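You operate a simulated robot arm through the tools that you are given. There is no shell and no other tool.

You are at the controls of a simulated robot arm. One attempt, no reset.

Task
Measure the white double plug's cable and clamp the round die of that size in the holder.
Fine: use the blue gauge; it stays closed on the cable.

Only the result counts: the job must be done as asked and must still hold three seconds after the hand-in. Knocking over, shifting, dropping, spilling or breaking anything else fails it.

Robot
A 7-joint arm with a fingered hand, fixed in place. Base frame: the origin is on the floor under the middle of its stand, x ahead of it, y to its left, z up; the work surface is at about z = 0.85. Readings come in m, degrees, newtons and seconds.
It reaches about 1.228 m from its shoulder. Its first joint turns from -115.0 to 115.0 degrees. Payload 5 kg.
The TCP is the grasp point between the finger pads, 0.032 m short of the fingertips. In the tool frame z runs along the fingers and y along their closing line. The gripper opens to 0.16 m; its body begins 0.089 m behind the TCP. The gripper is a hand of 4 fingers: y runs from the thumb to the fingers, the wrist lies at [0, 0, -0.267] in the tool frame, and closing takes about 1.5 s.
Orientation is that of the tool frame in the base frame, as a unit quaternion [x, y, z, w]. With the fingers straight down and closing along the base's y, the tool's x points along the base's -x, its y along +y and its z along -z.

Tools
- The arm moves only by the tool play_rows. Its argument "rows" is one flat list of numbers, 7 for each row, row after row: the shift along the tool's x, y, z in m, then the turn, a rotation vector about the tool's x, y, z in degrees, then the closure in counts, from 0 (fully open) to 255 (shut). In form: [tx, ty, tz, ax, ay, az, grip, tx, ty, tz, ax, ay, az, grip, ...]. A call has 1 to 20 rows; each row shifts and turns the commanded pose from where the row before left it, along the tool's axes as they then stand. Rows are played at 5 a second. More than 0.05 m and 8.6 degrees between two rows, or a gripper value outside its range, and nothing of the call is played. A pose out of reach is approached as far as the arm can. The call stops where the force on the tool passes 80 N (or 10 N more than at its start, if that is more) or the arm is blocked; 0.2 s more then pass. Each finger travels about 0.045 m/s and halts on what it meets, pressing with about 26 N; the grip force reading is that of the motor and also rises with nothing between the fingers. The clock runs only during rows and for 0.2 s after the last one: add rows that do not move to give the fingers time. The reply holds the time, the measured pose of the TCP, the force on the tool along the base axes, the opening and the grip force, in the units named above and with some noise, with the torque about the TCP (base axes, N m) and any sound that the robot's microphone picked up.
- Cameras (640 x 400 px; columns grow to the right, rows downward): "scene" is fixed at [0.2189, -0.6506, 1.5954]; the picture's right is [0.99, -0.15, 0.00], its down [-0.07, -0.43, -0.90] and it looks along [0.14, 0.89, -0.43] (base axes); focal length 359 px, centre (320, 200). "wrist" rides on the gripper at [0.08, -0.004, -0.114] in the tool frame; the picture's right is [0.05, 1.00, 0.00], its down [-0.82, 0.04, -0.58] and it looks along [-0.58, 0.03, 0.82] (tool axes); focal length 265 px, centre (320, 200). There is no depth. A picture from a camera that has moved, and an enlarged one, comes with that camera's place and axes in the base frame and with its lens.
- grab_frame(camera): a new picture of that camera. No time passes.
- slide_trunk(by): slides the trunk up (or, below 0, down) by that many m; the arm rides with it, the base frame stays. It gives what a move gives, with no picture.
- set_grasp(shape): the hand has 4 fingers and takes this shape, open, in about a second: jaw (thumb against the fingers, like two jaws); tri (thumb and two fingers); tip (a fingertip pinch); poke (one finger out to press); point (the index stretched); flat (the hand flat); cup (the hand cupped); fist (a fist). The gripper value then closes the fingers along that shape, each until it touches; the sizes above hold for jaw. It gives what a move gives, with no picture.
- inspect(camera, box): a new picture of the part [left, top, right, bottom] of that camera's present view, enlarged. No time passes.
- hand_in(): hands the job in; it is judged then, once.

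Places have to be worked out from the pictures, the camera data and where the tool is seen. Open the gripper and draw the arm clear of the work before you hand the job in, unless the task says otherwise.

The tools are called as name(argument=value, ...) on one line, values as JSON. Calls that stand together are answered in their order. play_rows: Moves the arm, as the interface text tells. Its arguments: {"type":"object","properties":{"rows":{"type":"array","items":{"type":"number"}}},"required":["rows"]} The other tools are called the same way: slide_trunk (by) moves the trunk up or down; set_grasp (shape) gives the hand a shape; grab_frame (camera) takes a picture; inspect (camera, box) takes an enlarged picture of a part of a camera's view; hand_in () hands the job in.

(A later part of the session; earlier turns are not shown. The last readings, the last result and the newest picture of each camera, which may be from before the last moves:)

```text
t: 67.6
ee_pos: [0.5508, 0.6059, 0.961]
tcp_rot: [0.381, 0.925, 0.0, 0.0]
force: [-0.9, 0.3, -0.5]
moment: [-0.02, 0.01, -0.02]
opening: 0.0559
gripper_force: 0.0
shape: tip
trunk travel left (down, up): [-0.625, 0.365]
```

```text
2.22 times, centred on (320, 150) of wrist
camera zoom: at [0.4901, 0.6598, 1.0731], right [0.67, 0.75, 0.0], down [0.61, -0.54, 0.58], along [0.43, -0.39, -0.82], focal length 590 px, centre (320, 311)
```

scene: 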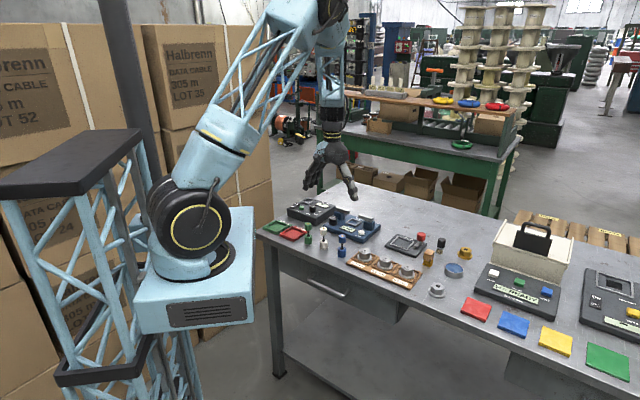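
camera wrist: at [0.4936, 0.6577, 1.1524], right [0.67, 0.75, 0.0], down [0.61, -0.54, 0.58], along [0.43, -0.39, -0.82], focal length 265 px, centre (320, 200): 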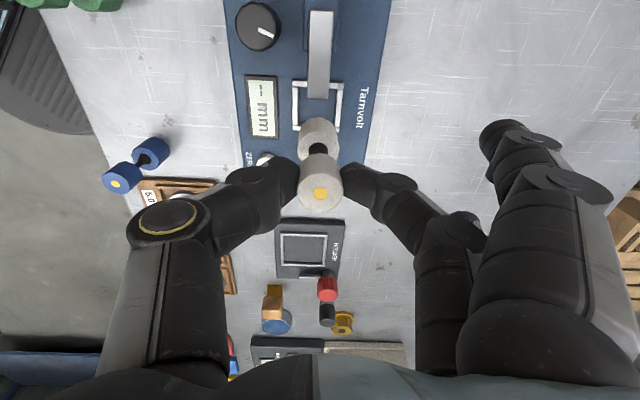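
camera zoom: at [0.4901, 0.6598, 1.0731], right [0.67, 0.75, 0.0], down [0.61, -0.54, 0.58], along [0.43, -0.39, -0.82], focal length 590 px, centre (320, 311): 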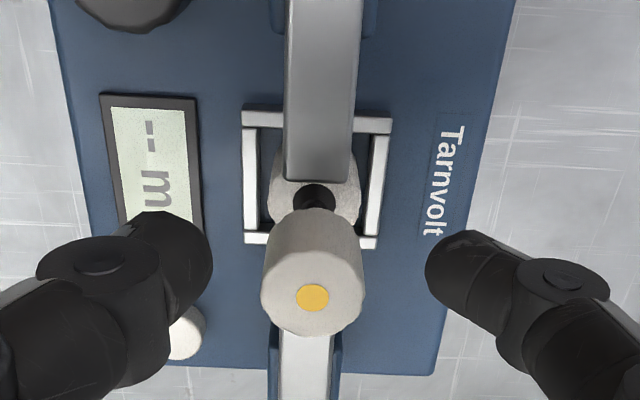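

The plug stands free and upright in the nest with the cable between the bars. I rise, go over to the knob and turn the hand to azimuth 135°.

play_rows(rows=[0, 0, -0.02, 0, 0, 0, 165, 0, 0, -0.02, 0, 0, 0, 165, 0, 0, -0.02, 0, 0, 0, 165, 0, 0, -0.02, 0, 0, 0, 165, 0.0284, -0.0275, 0, 0, 0, 0, 165, 0.0284, -0.0275, 0, 0, 0, 0, 165, 0, 0, 0, 0, 0, -7.5, 165, 0, 0, 0, 0, 0, -7.5, 165, 0, 0, 0, 0, 0, -7.5, 165, 0, 0, 0, 0, 0, -7.5, 165, 0, 0, 0, 0, 0, -7.5, 165, 0, 0, 0, 0, 0, -7.5, 165, 0, 0, 0, 0, 0, -7.5, 165, 0, 0, 0, 0, 0, -7.5, 165, 0, 0, 0, 0, 0, -7.5, 165, 0, 0, 0, 0, 0, -7.5, 165, 0, 0, 0, 0, 0, -7.5, 165, 0, 0, 0, 0, 0, -7.5, 165])

play_rows(rows=[0, 0, 0, -7.5, 0, 0, 175, 0, 0, 0, -7.5, 0, 0, 180, 0, 0, 0, 0, 0, 0, 180])

grab_frame(camera="wrist")

inspect(camera="scene", box=[300, 170, 412, 240])

```text
t: 71.4
ee_pos: [0.472, 0.603, 1.0405]
tcp_rot: [-0.385, 0.923, -0.001, 0.0]
force: [-0.1, -0.5, -0.2]
moment: [0.01, 0.02, 0.0]
opening: 0.0563
gripper_force: 0.1
shape: tip
trunk travel left (down, up): [-0.625, 0.365]
```

```text
t: 72.2
ee_pos: [0.4712, 0.6064, 1.0401]
tcp_rot: [-0.382, 0.915, 0.121, -0.05]
force: [-0.5, -0.8, -0.3]
moment: [0.02, -0.01, 0.01]
opening: 0.0472
gripper_force: 0.0
shape: tip
trunk travel left (down, up): [-0.625, 0.365]
```

```text
taken
camera wrist: at [0.4373, 0.527, 1.1479], right [-0.72, 0.64, 0.26], down [0.65, 0.5, 0.57], along [0.23, 0.58, -0.78], focal length 265 px, centre (320, 200)
```

wrist: 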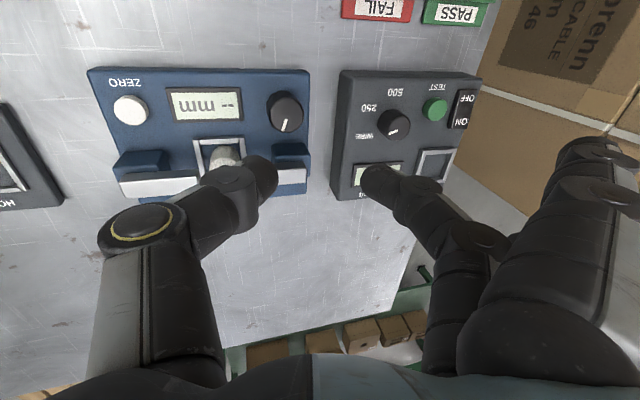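

```text
5.71 times, centred on (356, 205) of scene
camera zoom: at [0.2189, -0.6506, 1.5954], right [0.99, -0.15, 0.0], down [-0.07, -0.43, -0.9], along [0.14, 0.89, -0.43], focal length 2050 px, centre (114, 171)
```

zoom: 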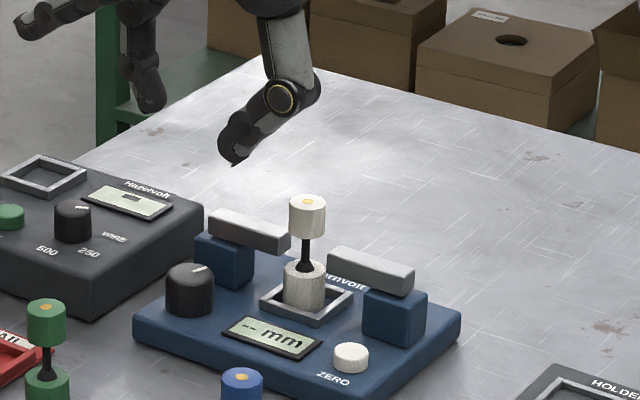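

Everything is in order. I descend to just above the knob and check the alignment again.

play_rows(rows=[-0.0004, -0.0054, 0.0214, 0, 0, 0, 180, -0.0004, -0.0054, 0.0214, 0, 0, 0, 180, -0.0004, -0.0054, 0.0214, 0, 0, 0, 180, -0.0002, -0.0052, 0.0212, 0, 0, 0, 180, 0, 0, 0, 0, 0, 0, 180, 0, 0, 0, 0, 0, 0, 180])

inspect(camera="wrist", box=[224, 90, 416, 230])

inspect(camera="scene", box=[310, 190, 390, 240])

```text
t: 73.6
ee_pos: [0.4723, 0.6073, 0.9521]
tcp_rot: [-0.381, 0.915, 0.12, -0.051]
force: [0.4, 0.7, -0.1]
moment: [0.0, -0.02, 0.01]
opening: 0.047
gripper_force: 0.1
shape: tip
trunk travel left (down, up): [-0.625, 0.365]
```

```text
2.86 times, centred on (320, 160) of wrist
camera zoom: at [0.4383, 0.5277, 1.0609], right [-0.72, 0.64, 0.26], down [0.65, 0.5, 0.57], along [0.24, 0.58, -0.78], focal length 758 px, centre (320, 314)
```

zoom: 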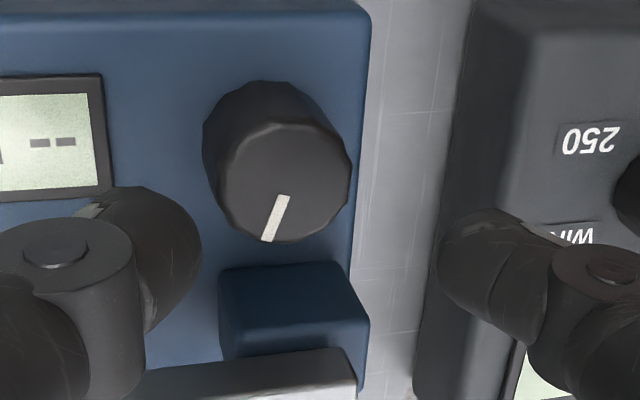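

```text
8.00 times, centred on (350, 215) of scene
camera zoom: at [0.2189, -0.6506, 1.5954], right [0.99, -0.15, 0.0], down [-0.07, -0.43, -0.9], along [0.14, 0.89, -0.43], focal length 2870 px, centre (80, 80)
```

zoom: 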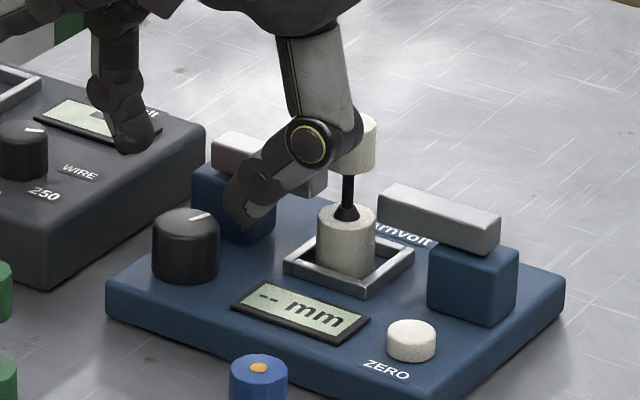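

The knob will be centred within about 1 mm after descent, and the thumb knuckle clears the plug by about 27 mm. I lower, grip and turn 35° clockwise.

play_rows(rows=[0, -0.0049, 0.0183, 0, 0, 0, 180, 0, -0.0049, 0.0183, 0, 0, 0, 180, 0, 0, 0, 0, 0, 0, 195, 0, 0, 0, 0, 0, 0, 215, 0, 0, 0, 0, 0, 0, 225, 0, 0, 0, 0, 0, 0, 225, 0, 0, 0, 0, 0, 0, 225, 0.0006, 0, 0, 0, -1.294, 4.83, 225, 0.0006, 0, 0, 0, -1.294, 4.83, 225, 0.0006, 0, 0, 0, -1.294, 4.83, 225, 0.0006, 0, 0, 0, -1.294, 4.83, 225, 0.0006, 0, 0, 0, -1.294, 4.83, 225, 0.0006, 0, 0, 0, -1.294, 4.83, 225, 0.0006, 0, 0, 0, -1.294, 4.83, 225, 0, 0, 0, 0, 0, 0, 225])

inspect(camera="scene", box=[310, 190, 390, 240])

grab_frame(camera="wrist")

```text
t: 76.8
ee_pos: [0.4701, 0.6056, 0.914]
tcp_rot: [-0.088, 0.988, 0.13, -0.012]
force: [9.3, 1.4, 4.5]
moment: [-0.06, -0.23, -0.04]
opening: 0.0281
gripper_force: 25.6
shape: tip
trunk travel left (down, up): [-0.625, 0.365]
```

```text
8.00 times, centred on (350, 215) of scene
camera zoom: at [0.2189, -0.6506, 1.5954], right [0.99, -0.15, 0.0], down [-0.07, -0.43, -0.9], along [0.14, 0.89, -0.43], focal length 2870 px, centre (80, 80)
```

zoom: 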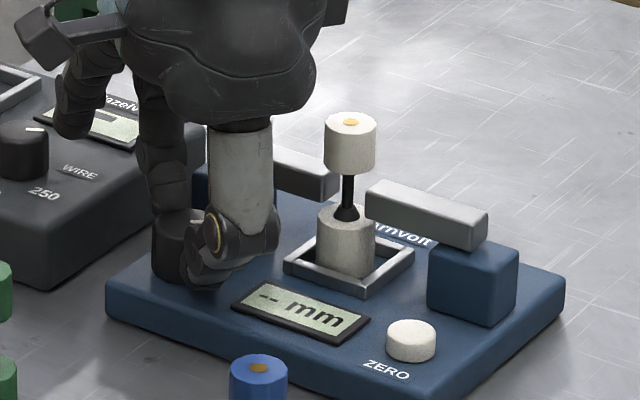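

```text
taken
camera wrist: at [0.3951, 0.5592, 1.0224], right [-0.22, 0.94, 0.26], down [0.82, 0.04, 0.57], along [0.53, 0.34, -0.78], focal length 265 px, centre (320, 200)
```

wrist: 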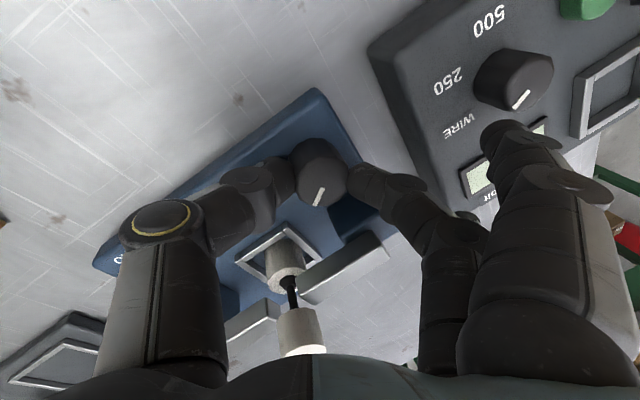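

The gap is about 20 mm with the cable between the bars. I release, lift, swing back 37°, lower and regrip.

play_rows(rows=[0, 0, 0, 0, 0, 0, 205, 0, 0, 0, 0, 0, 0, 198, 0, 0, 0, 0, 0, 0, 192, 0, 0.0045, -0.0169, 0, 0, 0, 188, 0, 0.0045, -0.0169, 0, 0, 0, 188, -0.0009, 0, 0, 0, 1.941, -7.244, 184, -0.0009, 0, 0, 0, 1.941, -7.244, 180, -0.0009, 0, 0, 0, 1.941, -7.244, 180, -0.0009, 0, 0, 0, 1.941, -7.244, 180, -0.0009, 0, 0, 0, 1.941, -7.244, 180, 0, 0, 0, 0, 0, 0, 180])

inspect(camera="scene", box=[310, 190, 390, 240])

inspect(camera="wrist", box=[224, 90, 416, 230])

```text
t: 79.2
ee_pos: [0.4726, 0.6083, 0.9501]
tcp_rot: [-0.402, 0.907, 0.119, -0.052]
force: [0.1, 0.3, 0.4]
moment: [0.02, 0.0, 0.01]
opening: 0.0464
gripper_force: 0.0
shape: tip
trunk travel left (down, up): [-0.625, 0.365]
```

```text
8.00 times, centred on (350, 215) of scene
camera zoom: at [0.2189, -0.6506, 1.5954], right [0.99, -0.15, 0.0], down [-0.07, -0.43, -0.9], along [0.14, 0.89, -0.43], focal length 2870 px, centre (80, 80)
```

zoom: 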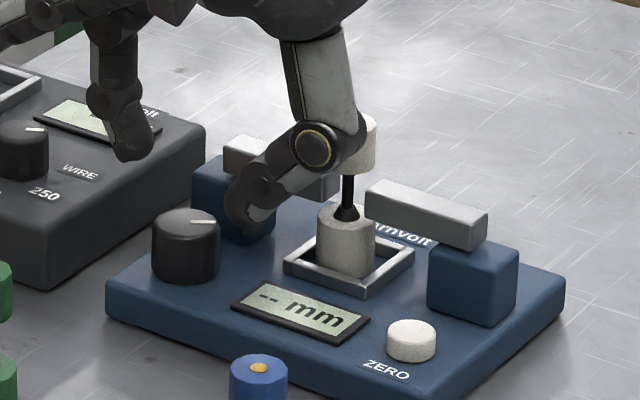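

```text
2.86 times, centred on (320, 160) of wrist
camera zoom: at [0.4427, 0.5267, 1.0575], right [-0.75, 0.61, 0.26], down [0.63, 0.53, 0.57], along [0.21, 0.59, -0.78], focal length 758 px, centre (320, 314)
```

zoom: 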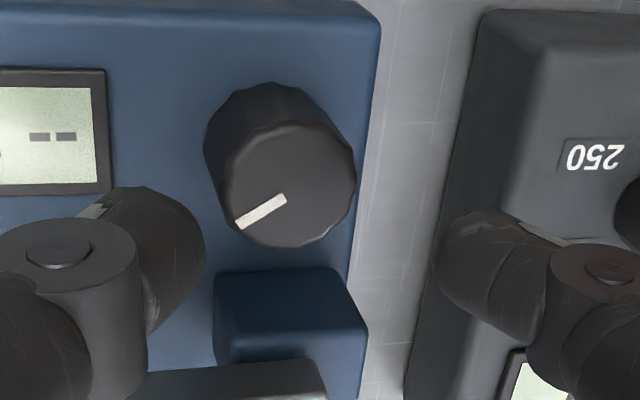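

Well centred again. I lower, regrip and turn 20° more toward the cable.

play_rows(rows=[0, -0.0048, 0.018, 0, 0, 0, 180, 0, -0.0048, 0.018, 0, 0, 0, 180, 0, 0, 0, 0, 0, 0, 195, 0, 0, 0, 0, 0, 0, 215, 0, 0, 0, 0, 0, 0, 225, 0, 0, 0, 0, 0, 0, 225, 0, 0, 0, 0, 0, 0, 225, 0.0006, 0, 0, 0, -1.294, 4.83, 225, 0.0006, 0, 0, 0, -1.294, 4.83, 225, 0.0006, 0, 0, 0, -1.294, 4.83, 225, 0.0006, 0, 0, 0, -1.294, 4.83, 225, 0, 0, 0, 0, 0, 0, 225])

inspect(camera="scene", box=[326, 195, 374, 235])

```text
t: 81.8
ee_pos: [0.4721, 0.6041, 0.9115]
tcp_rot: [-0.237, 0.963, 0.125, -0.032]
force: [-2.0, -11.1, -4.5]
moment: [-0.28, -0.34, 1.45]
opening: 0.029
gripper_force: 26.0
shape: tip
trunk travel left (down, up): [-0.625, 0.365]
```

```text
10.00 times, centred on (350, 215) of scene
camera zoom: at [0.2189, -0.6506, 1.5954], right [0.99, -0.15, 0.0], down [-0.07, -0.43, -0.9], along [0.14, 0.89, -0.43], focal length 3587 px, centre (20, 50)
```

zoom: 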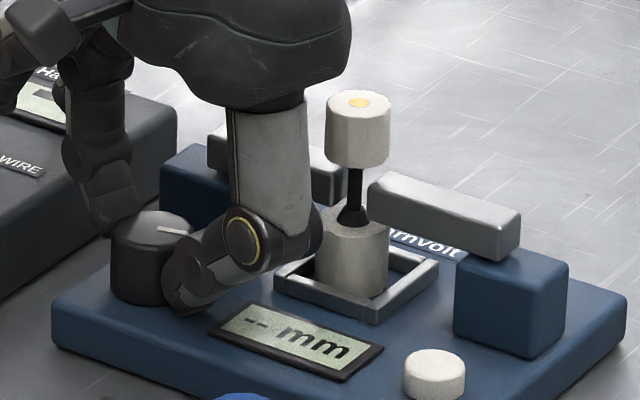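

A moment of 1.45 N·m about z has appeared and the bars barely moved, so I zoom in on the cable, the bars and the knob before going further.

inspect(camera="scene", box=[340, 198, 372, 228])

grab_frame(camera="wrist")

inspect(camera="wrist", box=[220, 130, 420, 270])

```text
13.33 times, centred on (356, 213) of scene
camera zoom: at [0.2189, -0.6506, 1.5954], right [0.99, -0.15, 0.0], down [-0.07, -0.43, -0.9], along [0.14, 0.89, -0.43], focal length 4783 px, centre (-160, 27)
```

zoom: 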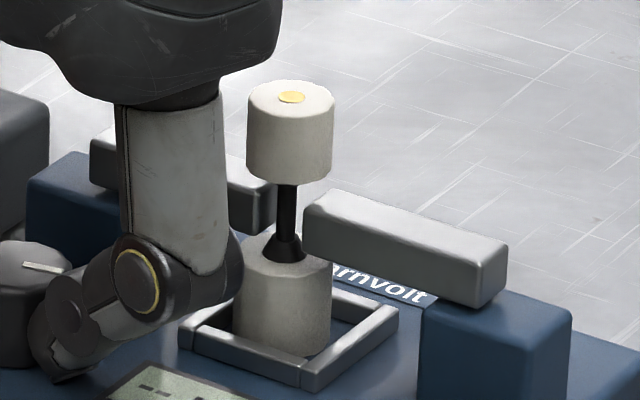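

```text
taken
camera wrist: at [0.4148, 0.5391, 1.0196], right [-0.49, 0.83, 0.26], down [0.77, 0.28, 0.57], along [0.4, 0.48, -0.78], focal length 265 px, centre (320, 200)
```

wrist: 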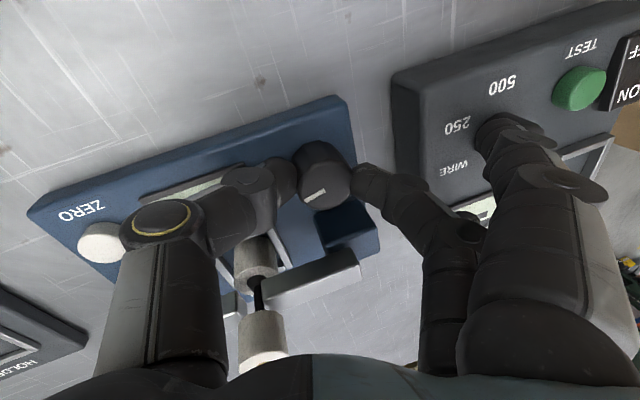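

```text
2.86 times, centred on (320, 200) of wrist
camera zoom: at [0.4148, 0.5391, 1.0196], right [-0.49, 0.83, 0.26], down [0.77, 0.28, 0.57], along [0.4, 0.48, -0.78], focal length 758 px, centre (320, 200)
```

zoom: 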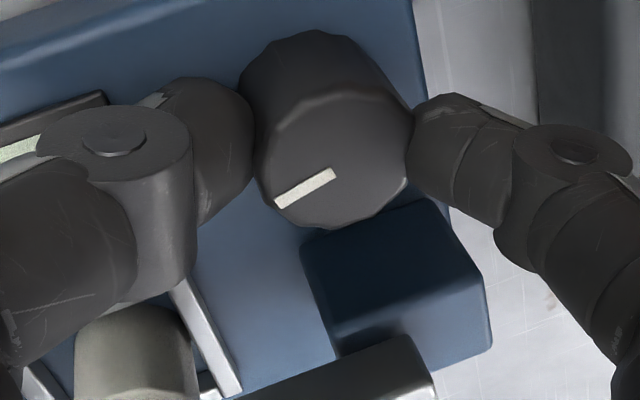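

The lever arm of that moment (~13 cm) suggests a spare finger is touching the Hazelvolt's dial rather than the jaws being blocked. I back off 10° anticlockwise immediately and re-read.

play_rows(rows=[-0.0006, 0, 0, 0, 1.294, -4.83, 225, -0.0006, 0, 0, 0, 1.294, -4.83, 225, 0, 0, 0, 0, 0, 0, 225])

inspect(camera="scene", box=[270, 185, 350, 235])

grab_frame(camera="wrist")

```text
t: 82.6
ee_pos: [0.472, 0.6058, 0.9129]
tcp_rot: [-0.32, 0.938, 0.124, -0.043]
force: [-2.6, -1.2, -3.1]
moment: [-0.21, -0.11, -0.01]
opening: 0.0286
gripper_force: 26.2
shape: tip
trunk travel left (down, up): [-0.625, 0.365]
```

```text
8.00 times, centred on (310, 210) of scene
camera zoom: at [0.2189, -0.6506, 1.5954], right [0.99, -0.15, 0.0], down [-0.07, -0.43, -0.9], along [0.14, 0.89, -0.43], focal length 2870 px, centre (400, 120)
```

zoom: 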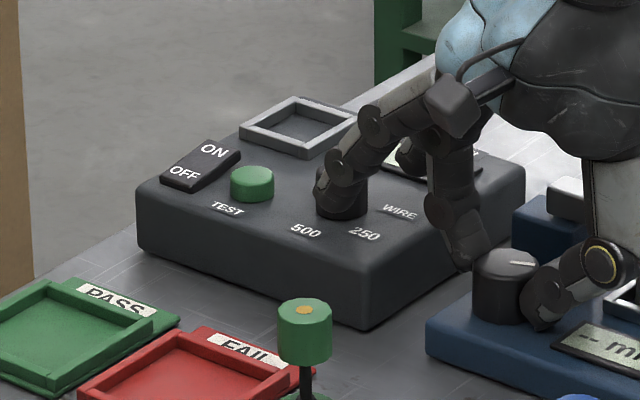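

```text
taken
camera wrist: at [0.4279, 0.5319, 1.0201], right [-0.63, 0.73, 0.26], down [0.71, 0.41, 0.57], along [0.31, 0.54, -0.78], focal length 265 px, centre (320, 200)
```

wrist: 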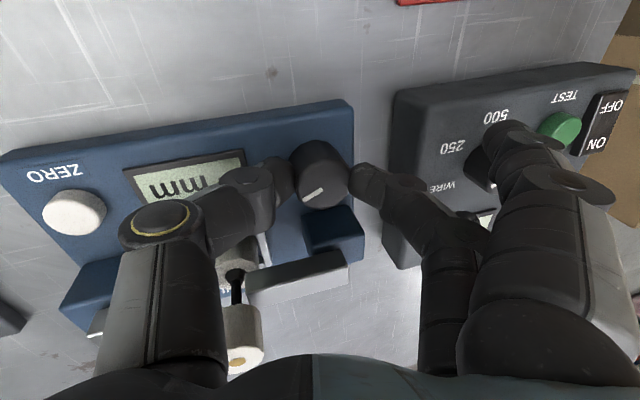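

Confirmed: the moment vanished, and the front spare finger is right beside the Hazelvolt dial. I release, lift, and check that dial's pointer.

play_rows(rows=[0, 0, 0, 0, 0, 0, 212, 0, 0, 0, 0, 0, 0, 204, 0, 0, 0, 0, 0, 0, 196, 0, 0, 0, 0, 0, 0, 190, 0, 0.0045, -0.0169, 0, 0, 0, 188, 0, 0.0045, -0.0169, 0, 0, 0, 188, 0, 0.006, -0.0225, 0, 0, 0, 188, 0, 0, 0, 0, 0, 0, 188])

inspect(camera="scene", box=[280, 190, 344, 230])

grab_frame(camera="wrist")

```text
t: 84.4
ee_pos: [0.4718, 0.6042, 0.9695]
tcp_rot: [-0.32, 0.938, 0.124, -0.044]
force: [0.0, -0.2, 0.5]
moment: [0.03, 0.0, 0.0]
opening: 0.0418
gripper_force: 0.1
shape: tip
trunk travel left (down, up): [-0.625, 0.365]
```

```text
10.00 times, centred on (312, 210) of scene
camera zoom: at [0.2189, -0.6506, 1.5954], right [0.99, -0.15, 0.0], down [-0.07, -0.43, -0.9], along [0.14, 0.89, -0.43], focal length 3587 px, centre (400, 100)
```

zoom: 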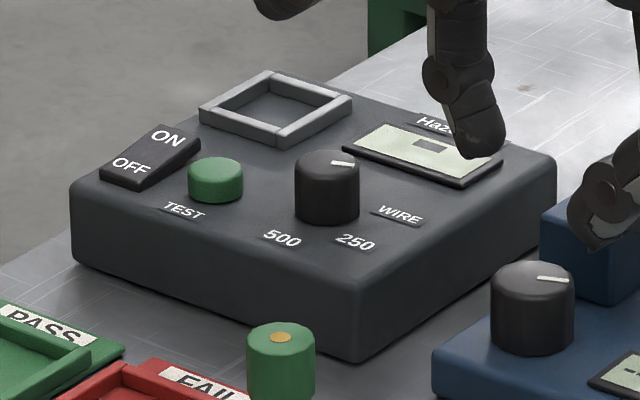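

```text
taken
camera wrist: at [0.4277, 0.5305, 1.0776], right [-0.63, 0.73, 0.26], down [0.71, 0.41, 0.57], along [0.31, 0.54, -0.78], focal length 265 px, centre (320, 200)
```

wrist: 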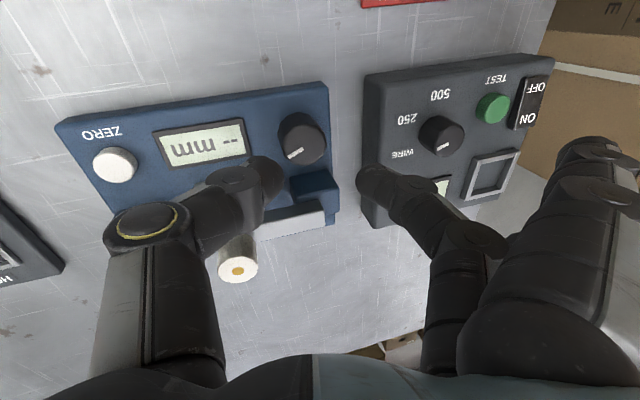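

The Hazelvolt dial's pointer is unchanged. It was the extra closure (225) that drove the spare fingers down, so this time I'll grip with only just enough closure and take smaller bites. I swing back 16°, lower and close gently.

play_rows(rows=[-0.0009, 0, 0, 0, 2.07, -7.727, 182, -0.0009, 0, 0, 0, 2.07, -7.727, 180, 0, -0.0048, 0.018, 0, 0, 0, 180, 0, -0.0048, 0.018, 0, 0, 0, 180, 0, -0.0048, 0.018, 0, 0, 0, 180, 0, 0, 0, 0, 0, 0, 190, 0, 0, 0, 0, 0, 0, 200, 0, 0, 0, 0, 0, 0, 208, 0, 0, 0, 0, 0, 0, 212, 0, 0, 0, 0, 0, 0, 212, 0, 0, 0, 0, 0, 0, 212])

inspect(camera="scene", box=[270, 185, 350, 235])

grab_frame(camera="wrist")

```text
t: 86.8
ee_pos: [0.4735, 0.6067, 0.9117]
tcp_rot: [-0.448, 0.885, 0.117, -0.06]
force: [-2.2, -0.5, -3.7]
moment: [-0.06, -0.06, 0.05]
opening: 0.0286
gripper_force: 25.7
shape: tip
trunk travel left (down, up): [-0.625, 0.365]
```

```text
8.00 times, centred on (310, 210) of scene
camera zoom: at [0.2189, -0.6506, 1.5954], right [0.99, -0.15, 0.0], down [-0.07, -0.43, -0.9], along [0.14, 0.89, -0.43], focal length 2870 px, centre (400, 120)
```

zoom: 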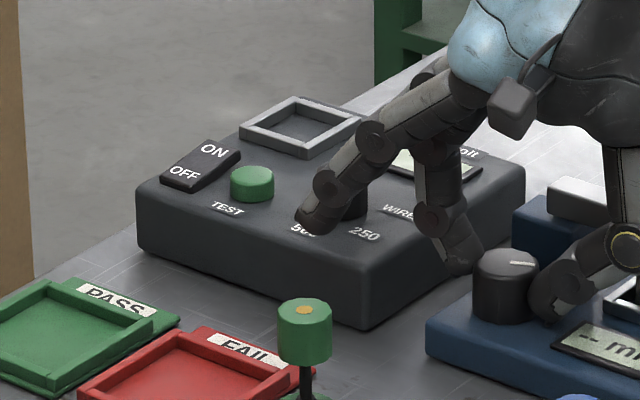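

```text
taken
camera wrist: at [0.4515, 0.5237, 1.0209], right [-0.81, 0.53, 0.26], down [0.57, 0.59, 0.57], along [0.15, 0.61, -0.78], focal length 265 px, centre (320, 200)
```

wrist: 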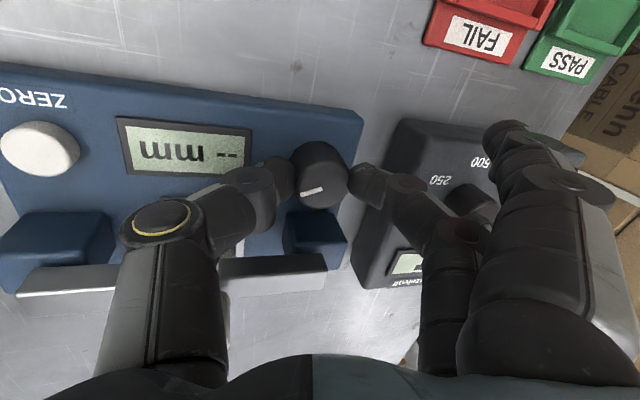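

At 212 counts the grip is already 25.7 N, and the spare finger stays about 10 mm above the dial. I turn 20° clockwise and check the moment.

play_rows(rows=[0.0006, 0, 0, 0, -1.294, 4.83, 212, 0.0006, 0, 0, 0, -1.294, 4.83, 212, 0.0006, 0, 0, 0, -1.294, 4.83, 212, 0.0006, 0, 0, 0, -1.294, 4.83, 212, 0, 0, 0, 0, 0, 0, 212])

inspect(camera="scene", box=[290, 185, 386, 245])

grab_frame(camera="wrist")

```text
t: 88.0
ee_pos: [0.4699, 0.6051, 0.9128]
tcp_rot: [-0.288, 0.949, 0.124, -0.039]
force: [-5.0, -0.7, -9.4]
moment: [-0.2, 0.0, 0.03]
opening: 0.0276
gripper_force: 26.3
shape: tip
trunk travel left (down, up): [-0.625, 0.365]
```

```text
6.67 times, centred on (338, 215) of scene
camera zoom: at [0.2189, -0.6506, 1.5954], right [0.99, -0.15, 0.0], down [-0.07, -0.43, -0.9], along [0.14, 0.89, -0.43], focal length 2391 px, centre (200, 100)
```

zoom: 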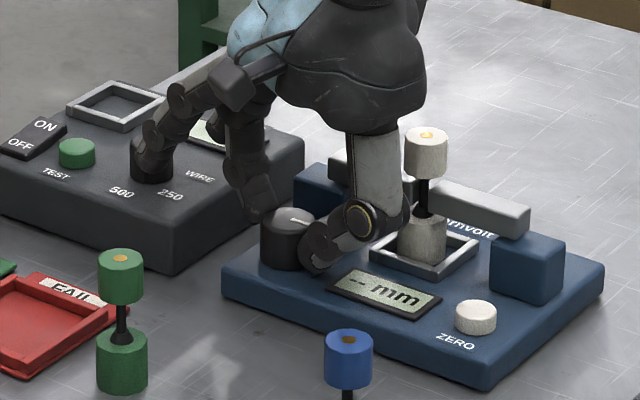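

```text
taken
camera wrist: at [0.4222, 0.5346, 1.0214], right [-0.58, 0.77, 0.26], down [0.74, 0.36, 0.57], along [0.35, 0.52, -0.78], focal length 265 px, centre (320, 200)
```

wrist: 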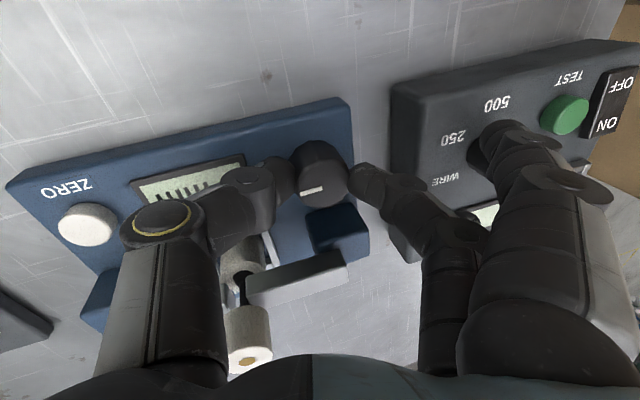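

All is quiet, and about 80° has been turned in total. I release, lift, swing back 20°, lower and regrip for the last bite.

play_rows(rows=[0, 0, 0, 0, 0, 0, 204, 0, 0, 0, 0, 0, 0, 196, 0, 0, 0, 0, 0, 0, 188, 0, 0.0045, -0.0169, 0, 0, 0, 184, 0, 0.0045, -0.0169, 0, 0, 0, 180, -0.0008, 0, 0, 0, 1.812, -6.761, 180, -0.0008, 0, 0, 0, 1.812, -6.761, 180, -0.0008, 0, 0, 0, 1.812, -6.761, 180, 0, -0.0045, 0.0169, 0, 0, 0, 180, 0, -0.0045, 0.0169, 0, 0, 0, 180, 0, 0, 0, 0, 0, 0, 190, 0, 0, 0, 0, 0, 0, 200, 0, 0, 0, 0, 0, 0, 208, 0, 0, 0, 0, 0, 0, 212, 0, 0, 0, 0, 0, 0, 212, 0, 0, 0, 0, 0, 0, 212])

inspect(camera="scene", box=[290, 185, 386, 245])

inspect(camera="wrist", box=[220, 130, 420, 270])

```text
t: 91.4
ee_pos: [0.4716, 0.6056, 0.9145]
tcp_rot: [-0.454, 0.881, 0.116, -0.061]
force: [-1.7, 1.1, -2.2]
moment: [-0.05, -0.02, 0.02]
opening: 0.0276
gripper_force: 26.3
shape: tip
trunk travel left (down, up): [-0.625, 0.365]
```

```text
6.67 times, centred on (338, 215) of scene
camera zoom: at [0.2189, -0.6506, 1.5954], right [0.99, -0.15, 0.0], down [-0.07, -0.43, -0.9], along [0.14, 0.89, -0.43], focal length 2391 px, centre (200, 100)
```

zoom: 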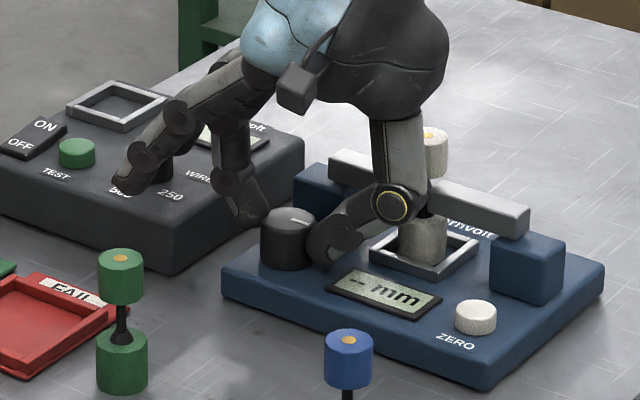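

```text
2.86 times, centred on (320, 200) of wrist
camera zoom: at [0.4529, 0.522, 1.0225], right [-0.82, 0.52, 0.26], down [0.56, 0.6, 0.57], along [0.14, 0.61, -0.78], focal length 758 px, centre (320, 200)
```

zoom: 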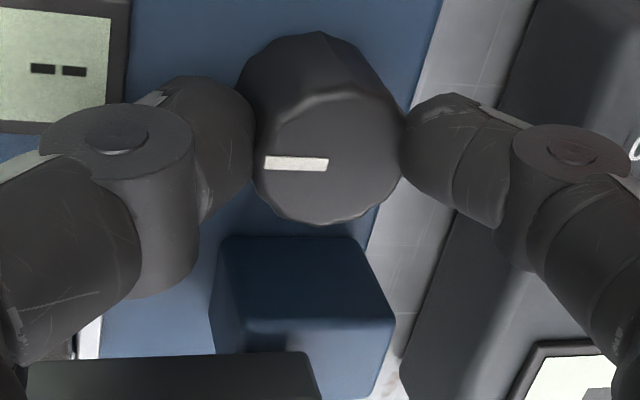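

Regripped cleanly. I turn 12° and look at the jaws and the display.

play_rows(rows=[0.0005, 0, 0, 0, -1.035, 3.864, 212, 0.0005, 0, 0, 0, -1.035, 3.864, 212, 0.0005, 0, 0, 0, -1.035, 3.864, 212, 0, 0, 0, 0, 0, 0, 212])

inspect(camera="scene", box=[332, 196, 380, 236])

```text
t: 92.4
ee_pos: [0.4722, 0.6049, 0.9149]
tcp_rot: [-0.361, 0.923, 0.122, -0.048]
force: [-3.7, -2.1, -0.8]
moment: [-0.12, -0.03, 0.09]
opening: 0.0277
gripper_force: 25.7
shape: tip
trunk travel left (down, up): [-0.625, 0.365]
```

```text
10.00 times, centred on (356, 216) of scene
camera zoom: at [0.2189, -0.6506, 1.5954], right [0.99, -0.15, 0.0], down [-0.07, -0.43, -0.9], along [0.14, 0.89, -0.43], focal length 3587 px, centre (-40, 40)
```

zoom: 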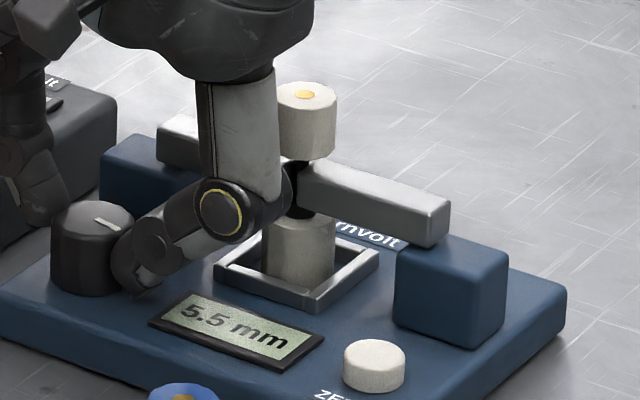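

The display now shows a reading; I zoom in to read it exactly and view the contact with the cable.

inspect(camera="scene", box=[344, 222, 368, 237])

inspect(camera="scene", box=[348, 204, 380, 224])

```text
16.00 times, centred on (356, 230) of scene
camera zoom: at [0.2189, -0.6506, 1.5954], right [0.99, -0.15, 0.0], down [-0.07, -0.43, -0.9], along [0.14, 0.89, -0.43], focal length 5739 px, centre (-256, -272)
```

zoom: 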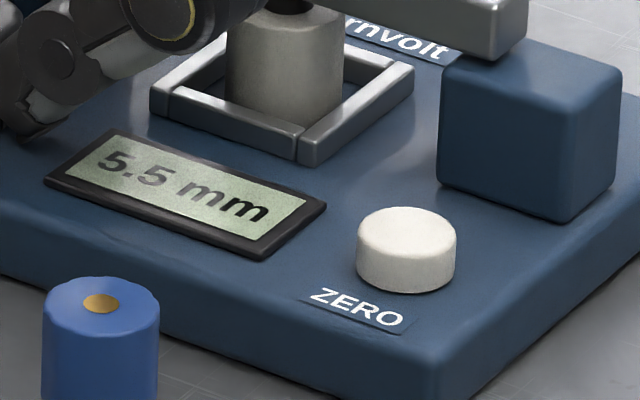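

```text
16.00 times, centred on (364, 214) of scene
camera zoom: at [0.2189, -0.6506, 1.5954], right [0.99, -0.15, 0.0], down [-0.07, -0.43, -0.9], along [0.14, 0.89, -0.43], focal length 5739 px, centre (-384, -24)
```

zoom: 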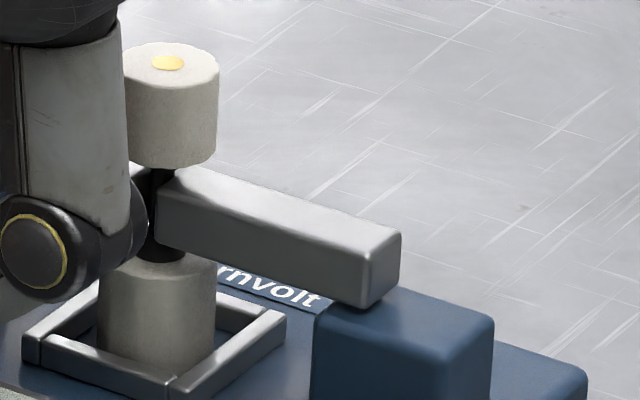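

It reads 5.5 mm with a verified zero. I nudge 2° further to confirm that the jaws are really seated on the cable and the reading stays.

play_rows(rows=[0.0002, 0, 0, 0, -0.518, 1.932, 212, 0, 0, 0, 0, 0, 0, 212, 0, 0, 0, 0, 0, 0, 212])

inspect(camera="scene", box=[332, 196, 380, 236])

```text
t: 93.2
ee_pos: [0.4706, 0.6052, 0.9144]
tcp_rot: [-0.345, 0.93, 0.122, -0.046]
force: [-3.1, -4.0, -2.7]
moment: [-0.13, -0.04, 0.17]
opening: 0.0274
gripper_force: 25.8
shape: tip
trunk travel left (down, up): [-0.625, 0.365]
```

```text
10.00 times, centred on (356, 216) of scene
camera zoom: at [0.2189, -0.6506, 1.5954], right [0.99, -0.15, 0.0], down [-0.07, -0.43, -0.9], along [0.14, 0.89, -0.43], focal length 3587 px, centre (-40, 40)
```

zoom: 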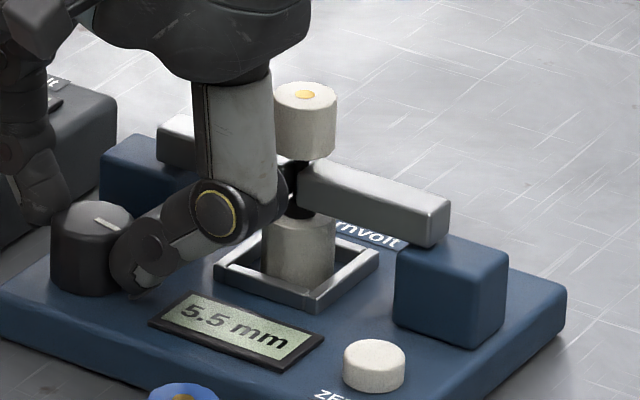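

The torque rises while the reading holds at 5.5 mm, so the jaws are seated on the cable. I release the knob, lift clear and check that it stays closed.

play_rows(rows=[0, 0, 0, 0, 0, 0, 208, 0, 0, 0, 0, 0, 0, 202, 0, 0, 0, 0, 0, 0, 196, 0, 0, 0, 0, 0, 0, 188, 0, 0.0045, -0.0169, 0, 0, 0, 184, 0, 0.0045, -0.0169, 0, 0, 0, 180, 0, 0.0085, -0.0317, 0, 0, 0, 180, 0, 0.0085, -0.0317, 0, 0, 0, 180, 0, 0.0085, -0.0317, 0, 0, 0, 170, 0, 0, 0, 7.5, 0, 0, 150, 0, 0, 0, 7.5, 0, 0, 150, 0, 0, 0, 0, 0, 0, 150])

inspect(camera="scene", box=[332, 196, 380, 236])

inspect(camera="scene", box=[270, 185, 350, 235])

grab_frame(camera="wrist")

```text
t: 95.8
ee_pos: [0.4726, 0.606, 1.0481]
tcp_rot: [-0.347, 0.938, -0.002, 0.001]
force: [0.1, 0.7, -0.4]
moment: [0.05, 0.02, -0.03]
opening: 0.0653
gripper_force: 0.2
shape: tip
trunk travel left (down, up): [-0.625, 0.365]
```

```text
10.00 times, centred on (356, 216) of scene
camera zoom: at [0.2189, -0.6506, 1.5954], right [0.99, -0.15, 0.0], down [-0.07, -0.43, -0.9], along [0.14, 0.89, -0.43], focal length 3587 px, centre (-40, 40)
```

zoom: 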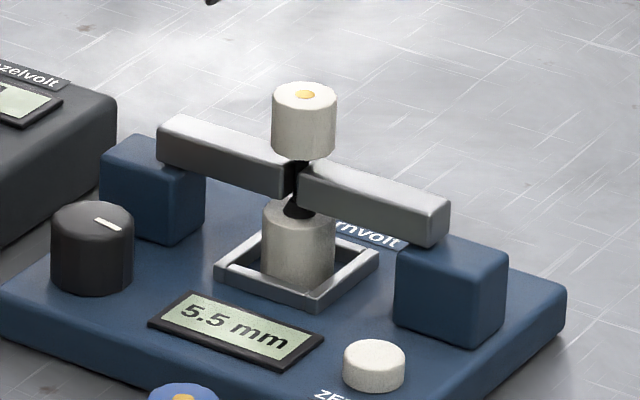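

```text
8.00 times, centred on (310, 210) of scene
camera zoom: at [0.2189, -0.6506, 1.5954], right [0.99, -0.15, 0.0], down [-0.07, -0.43, -0.9], along [0.14, 0.89, -0.43], focal length 2870 px, centre (400, 120)
```

zoom: 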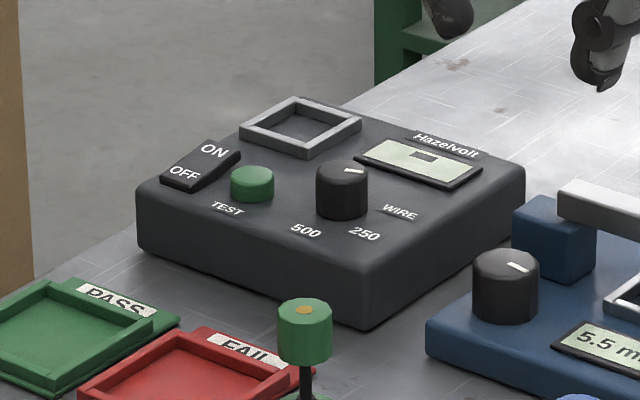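

```text
taken
camera wrist: at [0.4135, 0.5519, 1.161], right [-0.69, 0.72, 0.0], down [0.59, 0.56, 0.58], along [0.42, 0.4, -0.82], focal length 265 px, centre (320, 200)
```

wrist: 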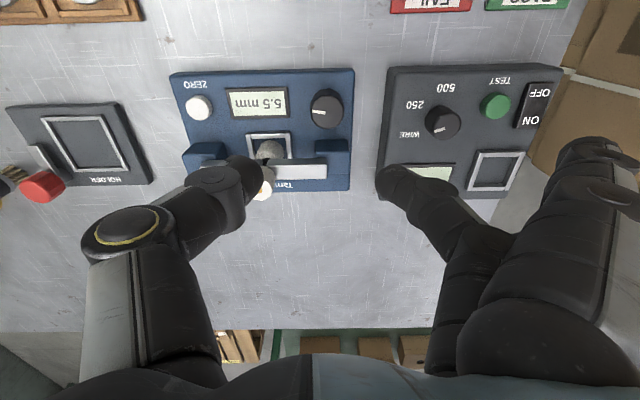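

The gauge stays closed at 5.5 mm on its own and the Hazelvolt is unchanged. Next is the round 5.5 mm die at the far end of the rack, near (0.650, 0.263). I turn to azimuth 90° and travel there at height.

play_rows(rows=[0, 0, 0, 0, 0, 6.77, 150, 0, 0, 0, 0, 0, 6.77, 150, 0, 0, 0, 0, 0, 6.77, 150, 0, 0, 0, 0, 0, 6.77, 150, 0, 0, 0, 0, 0, 6.77, 150, 0, 0, 0, 0, 0, 6.77, 150, -0.0222, -0.0429, 0, 0, 0, 0, 150, -0.0222, -0.0429, 0, 0, 0, 0, 150, -0.0222, -0.0429, 0, 0, 0, 0, 150, -0.0222, -0.0429, 0, 0, 0, 0, 150, -0.0222, -0.0429, 0, 0, 0, 0, 150, -0.0222, -0.0429, 0, 0, 0, 0, 150, -0.0222, -0.0429, 0, 0, 0, 0, 150, -0.0222, -0.0429, 0, 0, 0, 0, 150, 0, 0, 0, 0, 0, 0, 150])

grab_frame(camera="wrist")

inspect(camera="scene", box=[340, 180, 500, 300])

```text
t: 99.0
ee_pos: [0.6489, 0.2622, 1.0482]
tcp_rot: [-0.002, 1.0, -0.002, 0.0]
force: [0.4, -0.1, 0.2]
moment: [0.0, -0.01, 0.02]
opening: 0.0653
gripper_force: 0.1
shape: tip
trunk travel left (down, up): [-0.625, 0.365]
```

```text
taken
camera wrist: at [0.5682, 0.2592, 1.1611], right [-0.05, 1.0, 0.0], down [0.82, 0.04, 0.58], along [0.58, 0.03, -0.82], focal length 265 px, centre (320, 200)
```

wrist: 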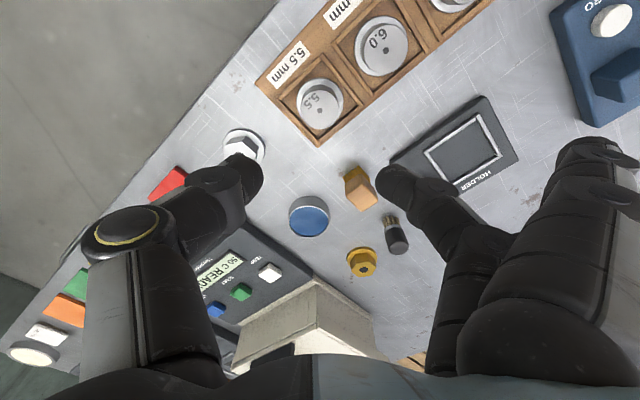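

```text
3.33 times, centred on (420, 240) of scene
camera zoom: at [0.2189, -0.6506, 1.5954], right [0.99, -0.15, 0.0], down [-0.07, -0.43, -0.9], along [0.14, 0.89, -0.43], focal length 1196 px, centre (-13, 67)
```

zoom: 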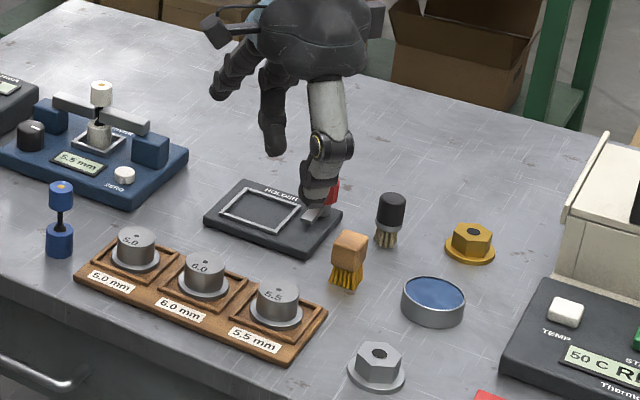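

The 5.5 die is in view; I zoom to measure its centre, the flange and the rack rim.

inspect(camera="wrist", box=[260, 50, 388, 150])

inspect(camera="scene", box=[395, 240, 455, 295])

```text
4.00 times, centred on (324, 100) of wrist
camera zoom: at [0.5682, 0.2592, 1.1611], right [-0.05, 1.0, 0.0], down [0.82, 0.04, 0.58], along [0.58, 0.03, -0.82], focal length 1062 px, centre (304, 600)
```

zoom: 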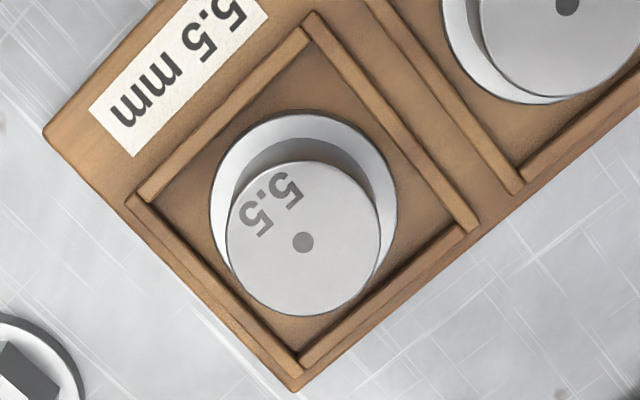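

```text
7.27 times, centred on (425, 268) of scene
camera zoom: at [0.2189, -0.6506, 1.5954], right [0.99, -0.15, 0.0], down [-0.07, -0.43, -0.9], along [0.14, 0.89, -0.43], focal length 2609 px, centre (-444, -291)
```

zoom: 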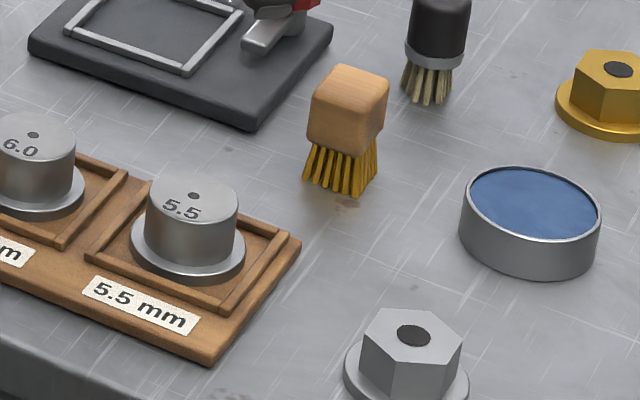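

The die axis is within 2 mm of the tool axis; the body is Ø≈38 mm with its top at z≈0.89 and the flange top at ≈0.861. I descend to TCP z≈0.902, so the tips stay above the flange and the rims.

play_rows(rows=[-0.001, 0, 0.035, 0, 0, 0, 150, 0, 0, 0.035, 0, 0, 0, 150, 0, 0, 0.035, 0, 0, 0, 150, 0, 0, 0.02, 0, 0, 0, 150, 0, 0, 0.011, 0, 0, 0, 150, 0, 0, 0.01, 0, 0, 0, 150, 0, 0, 0, 0, 0, 0, 150])

inspect(camera="scene", box=[370, 215, 466, 290])

grab_frame(camera="wrist")

```text
t: 100.6
ee_pos: [0.6526, 0.2629, 0.9027]
tcp_rot: [-0.001, 1.0, -0.001, -0.001]
force: [0.4, -0.5, 0.0]
moment: [-0.02, 0.01, 0.0]
opening: 0.0656
gripper_force: 0.0
shape: tip
trunk travel left (down, up): [-0.625, 0.365]
```

```text
5.33 times, centred on (418, 252) of scene
camera zoom: at [0.2189, -0.6506, 1.5954], right [0.99, -0.15, 0.0], down [-0.07, -0.43, -0.9], along [0.14, 0.89, -0.43], focal length 1913 px, centre (-203, -80)
```

zoom: 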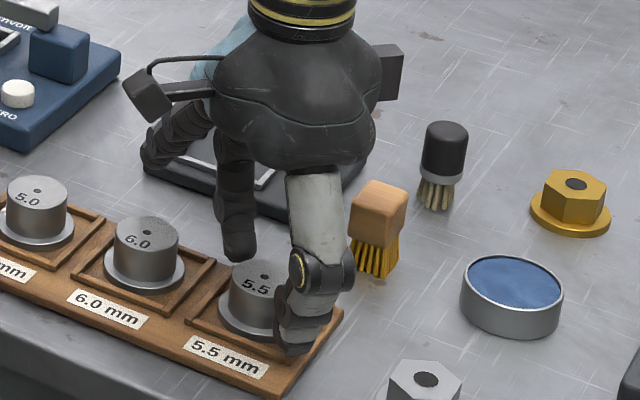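

```text
taken
camera wrist: at [0.5707, 0.2592, 1.0154], right [-0.05, 1.0, 0.0], down [0.82, 0.04, 0.58], along [0.58, 0.03, -0.82], focal length 265 px, centre (320, 200)
```

wrist: 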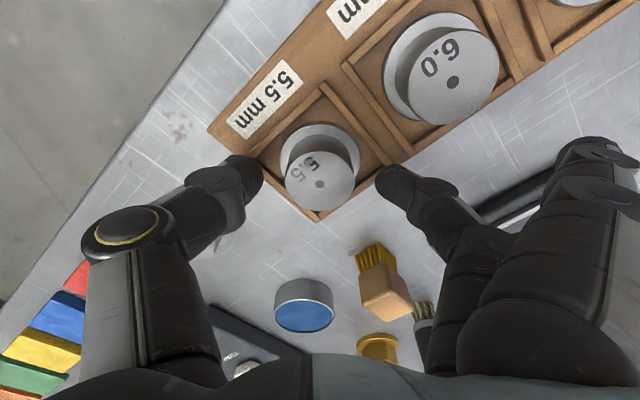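

Aligned along the closing line, with about a 2.5 mm offset along x. I correct that and close gently on the die.

play_rows(rows=[0.0025, 0, 0.001, 0, 0, 0, 150, 0, 0, 0, 0, 0, 0, 170, 0, 0, 0, 0, 0, 0, 185, 0, 0, 0, 0, 0, 0, 191, 0, 0, 0, 0, 0, 0, 195, 0, 0, 0, 0, 0, 0, 199, 0, 0, 0, 0, 0, 0, 201, 0, 0, 0, 0, 0, 0, 201, 0, 0, 0, 0, 0, 0, 201])

inspect(camera="wrist", box=[224, 90, 416, 230])

inspect(camera="scene", box=[370, 215, 466, 290])

```text
t: 102.6
ee_pos: [0.6488, 0.263, 0.901]
tcp_rot: [-0.001, 1.0, 0.0, 0.0]
force: [-0.1, -0.7, 1.9]
moment: [-0.03, -0.01, -0.02]
opening: 0.0354
gripper_force: 0.0
shape: tip
trunk travel left (down, up): [-0.625, 0.365]
```

```text
2.86 times, centred on (320, 160) of wrist
camera zoom: at [0.5681, 0.2591, 1.0147], right [-0.05, 1.0, 0.0], down [0.82, 0.04, 0.58], along [0.58, 0.03, -0.82], focal length 758 px, centre (320, 314)
```

zoom: 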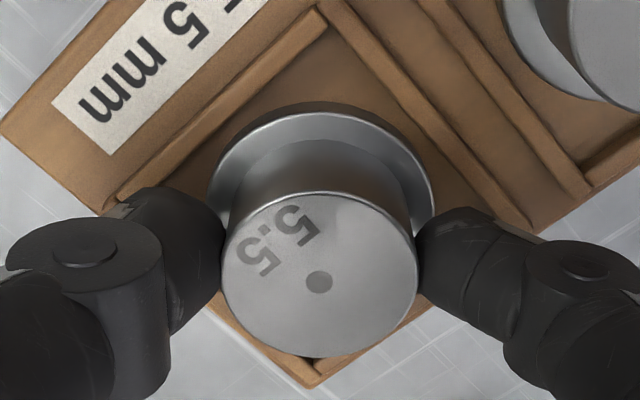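

```text
5.33 times, centred on (418, 252) of scene
camera zoom: at [0.2189, -0.6506, 1.5954], right [0.99, -0.15, 0.0], down [-0.07, -0.43, -0.9], along [0.14, 0.89, -0.43], focal length 1913 px, centre (-203, -80)
```

zoom: 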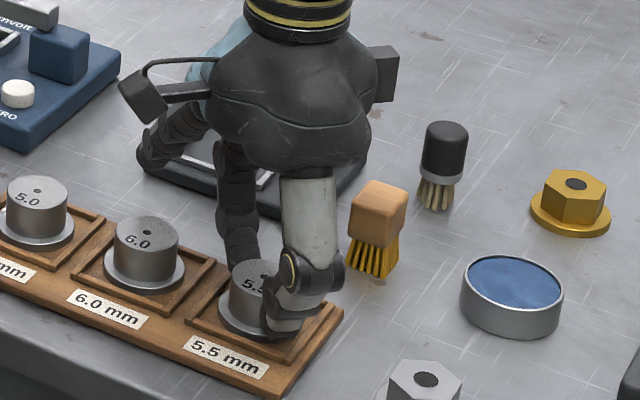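

The tips are just at the surface. I squeeze a few counts more until the force shows.

play_rows(rows=[0, 0, 0, 0, 0, 0, 204, 0, 0, 0, 0, 0, 0, 207, 0, 0, 0, 0, 0, 0, 207, 0, 0, 0, 0, 0, 0, 207])

inspect(camera="wrist", box=[224, 90, 416, 230])

```text
t: 103.6
ee_pos: [0.6484, 0.263, 0.9016]
tcp_rot: [0.0, 1.0, 0.0, -0.001]
force: [0.1, -0.7, 1.0]
moment: [0.02, -0.02, -0.05]
opening: 0.0327
gripper_force: 25.9
shape: tip
trunk travel left (down, up): [-0.625, 0.365]
```

```text
2.86 times, centred on (320, 160) of wrist
camera zoom: at [0.5682, 0.2591, 1.0145], right [-0.05, 1.0, 0.0], down [0.82, 0.04, 0.58], along [0.58, 0.03, -0.82], focal length 758 px, centre (320, 314)
```

zoom: 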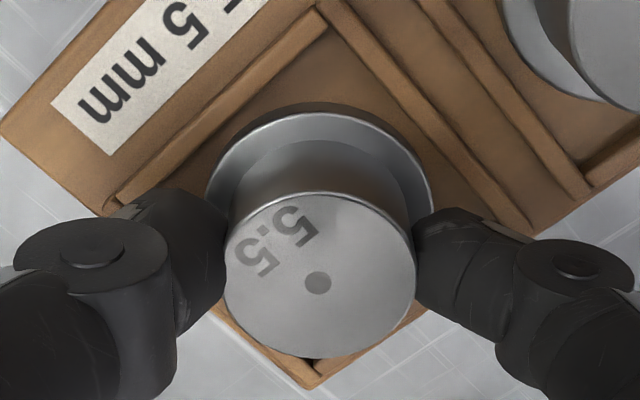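

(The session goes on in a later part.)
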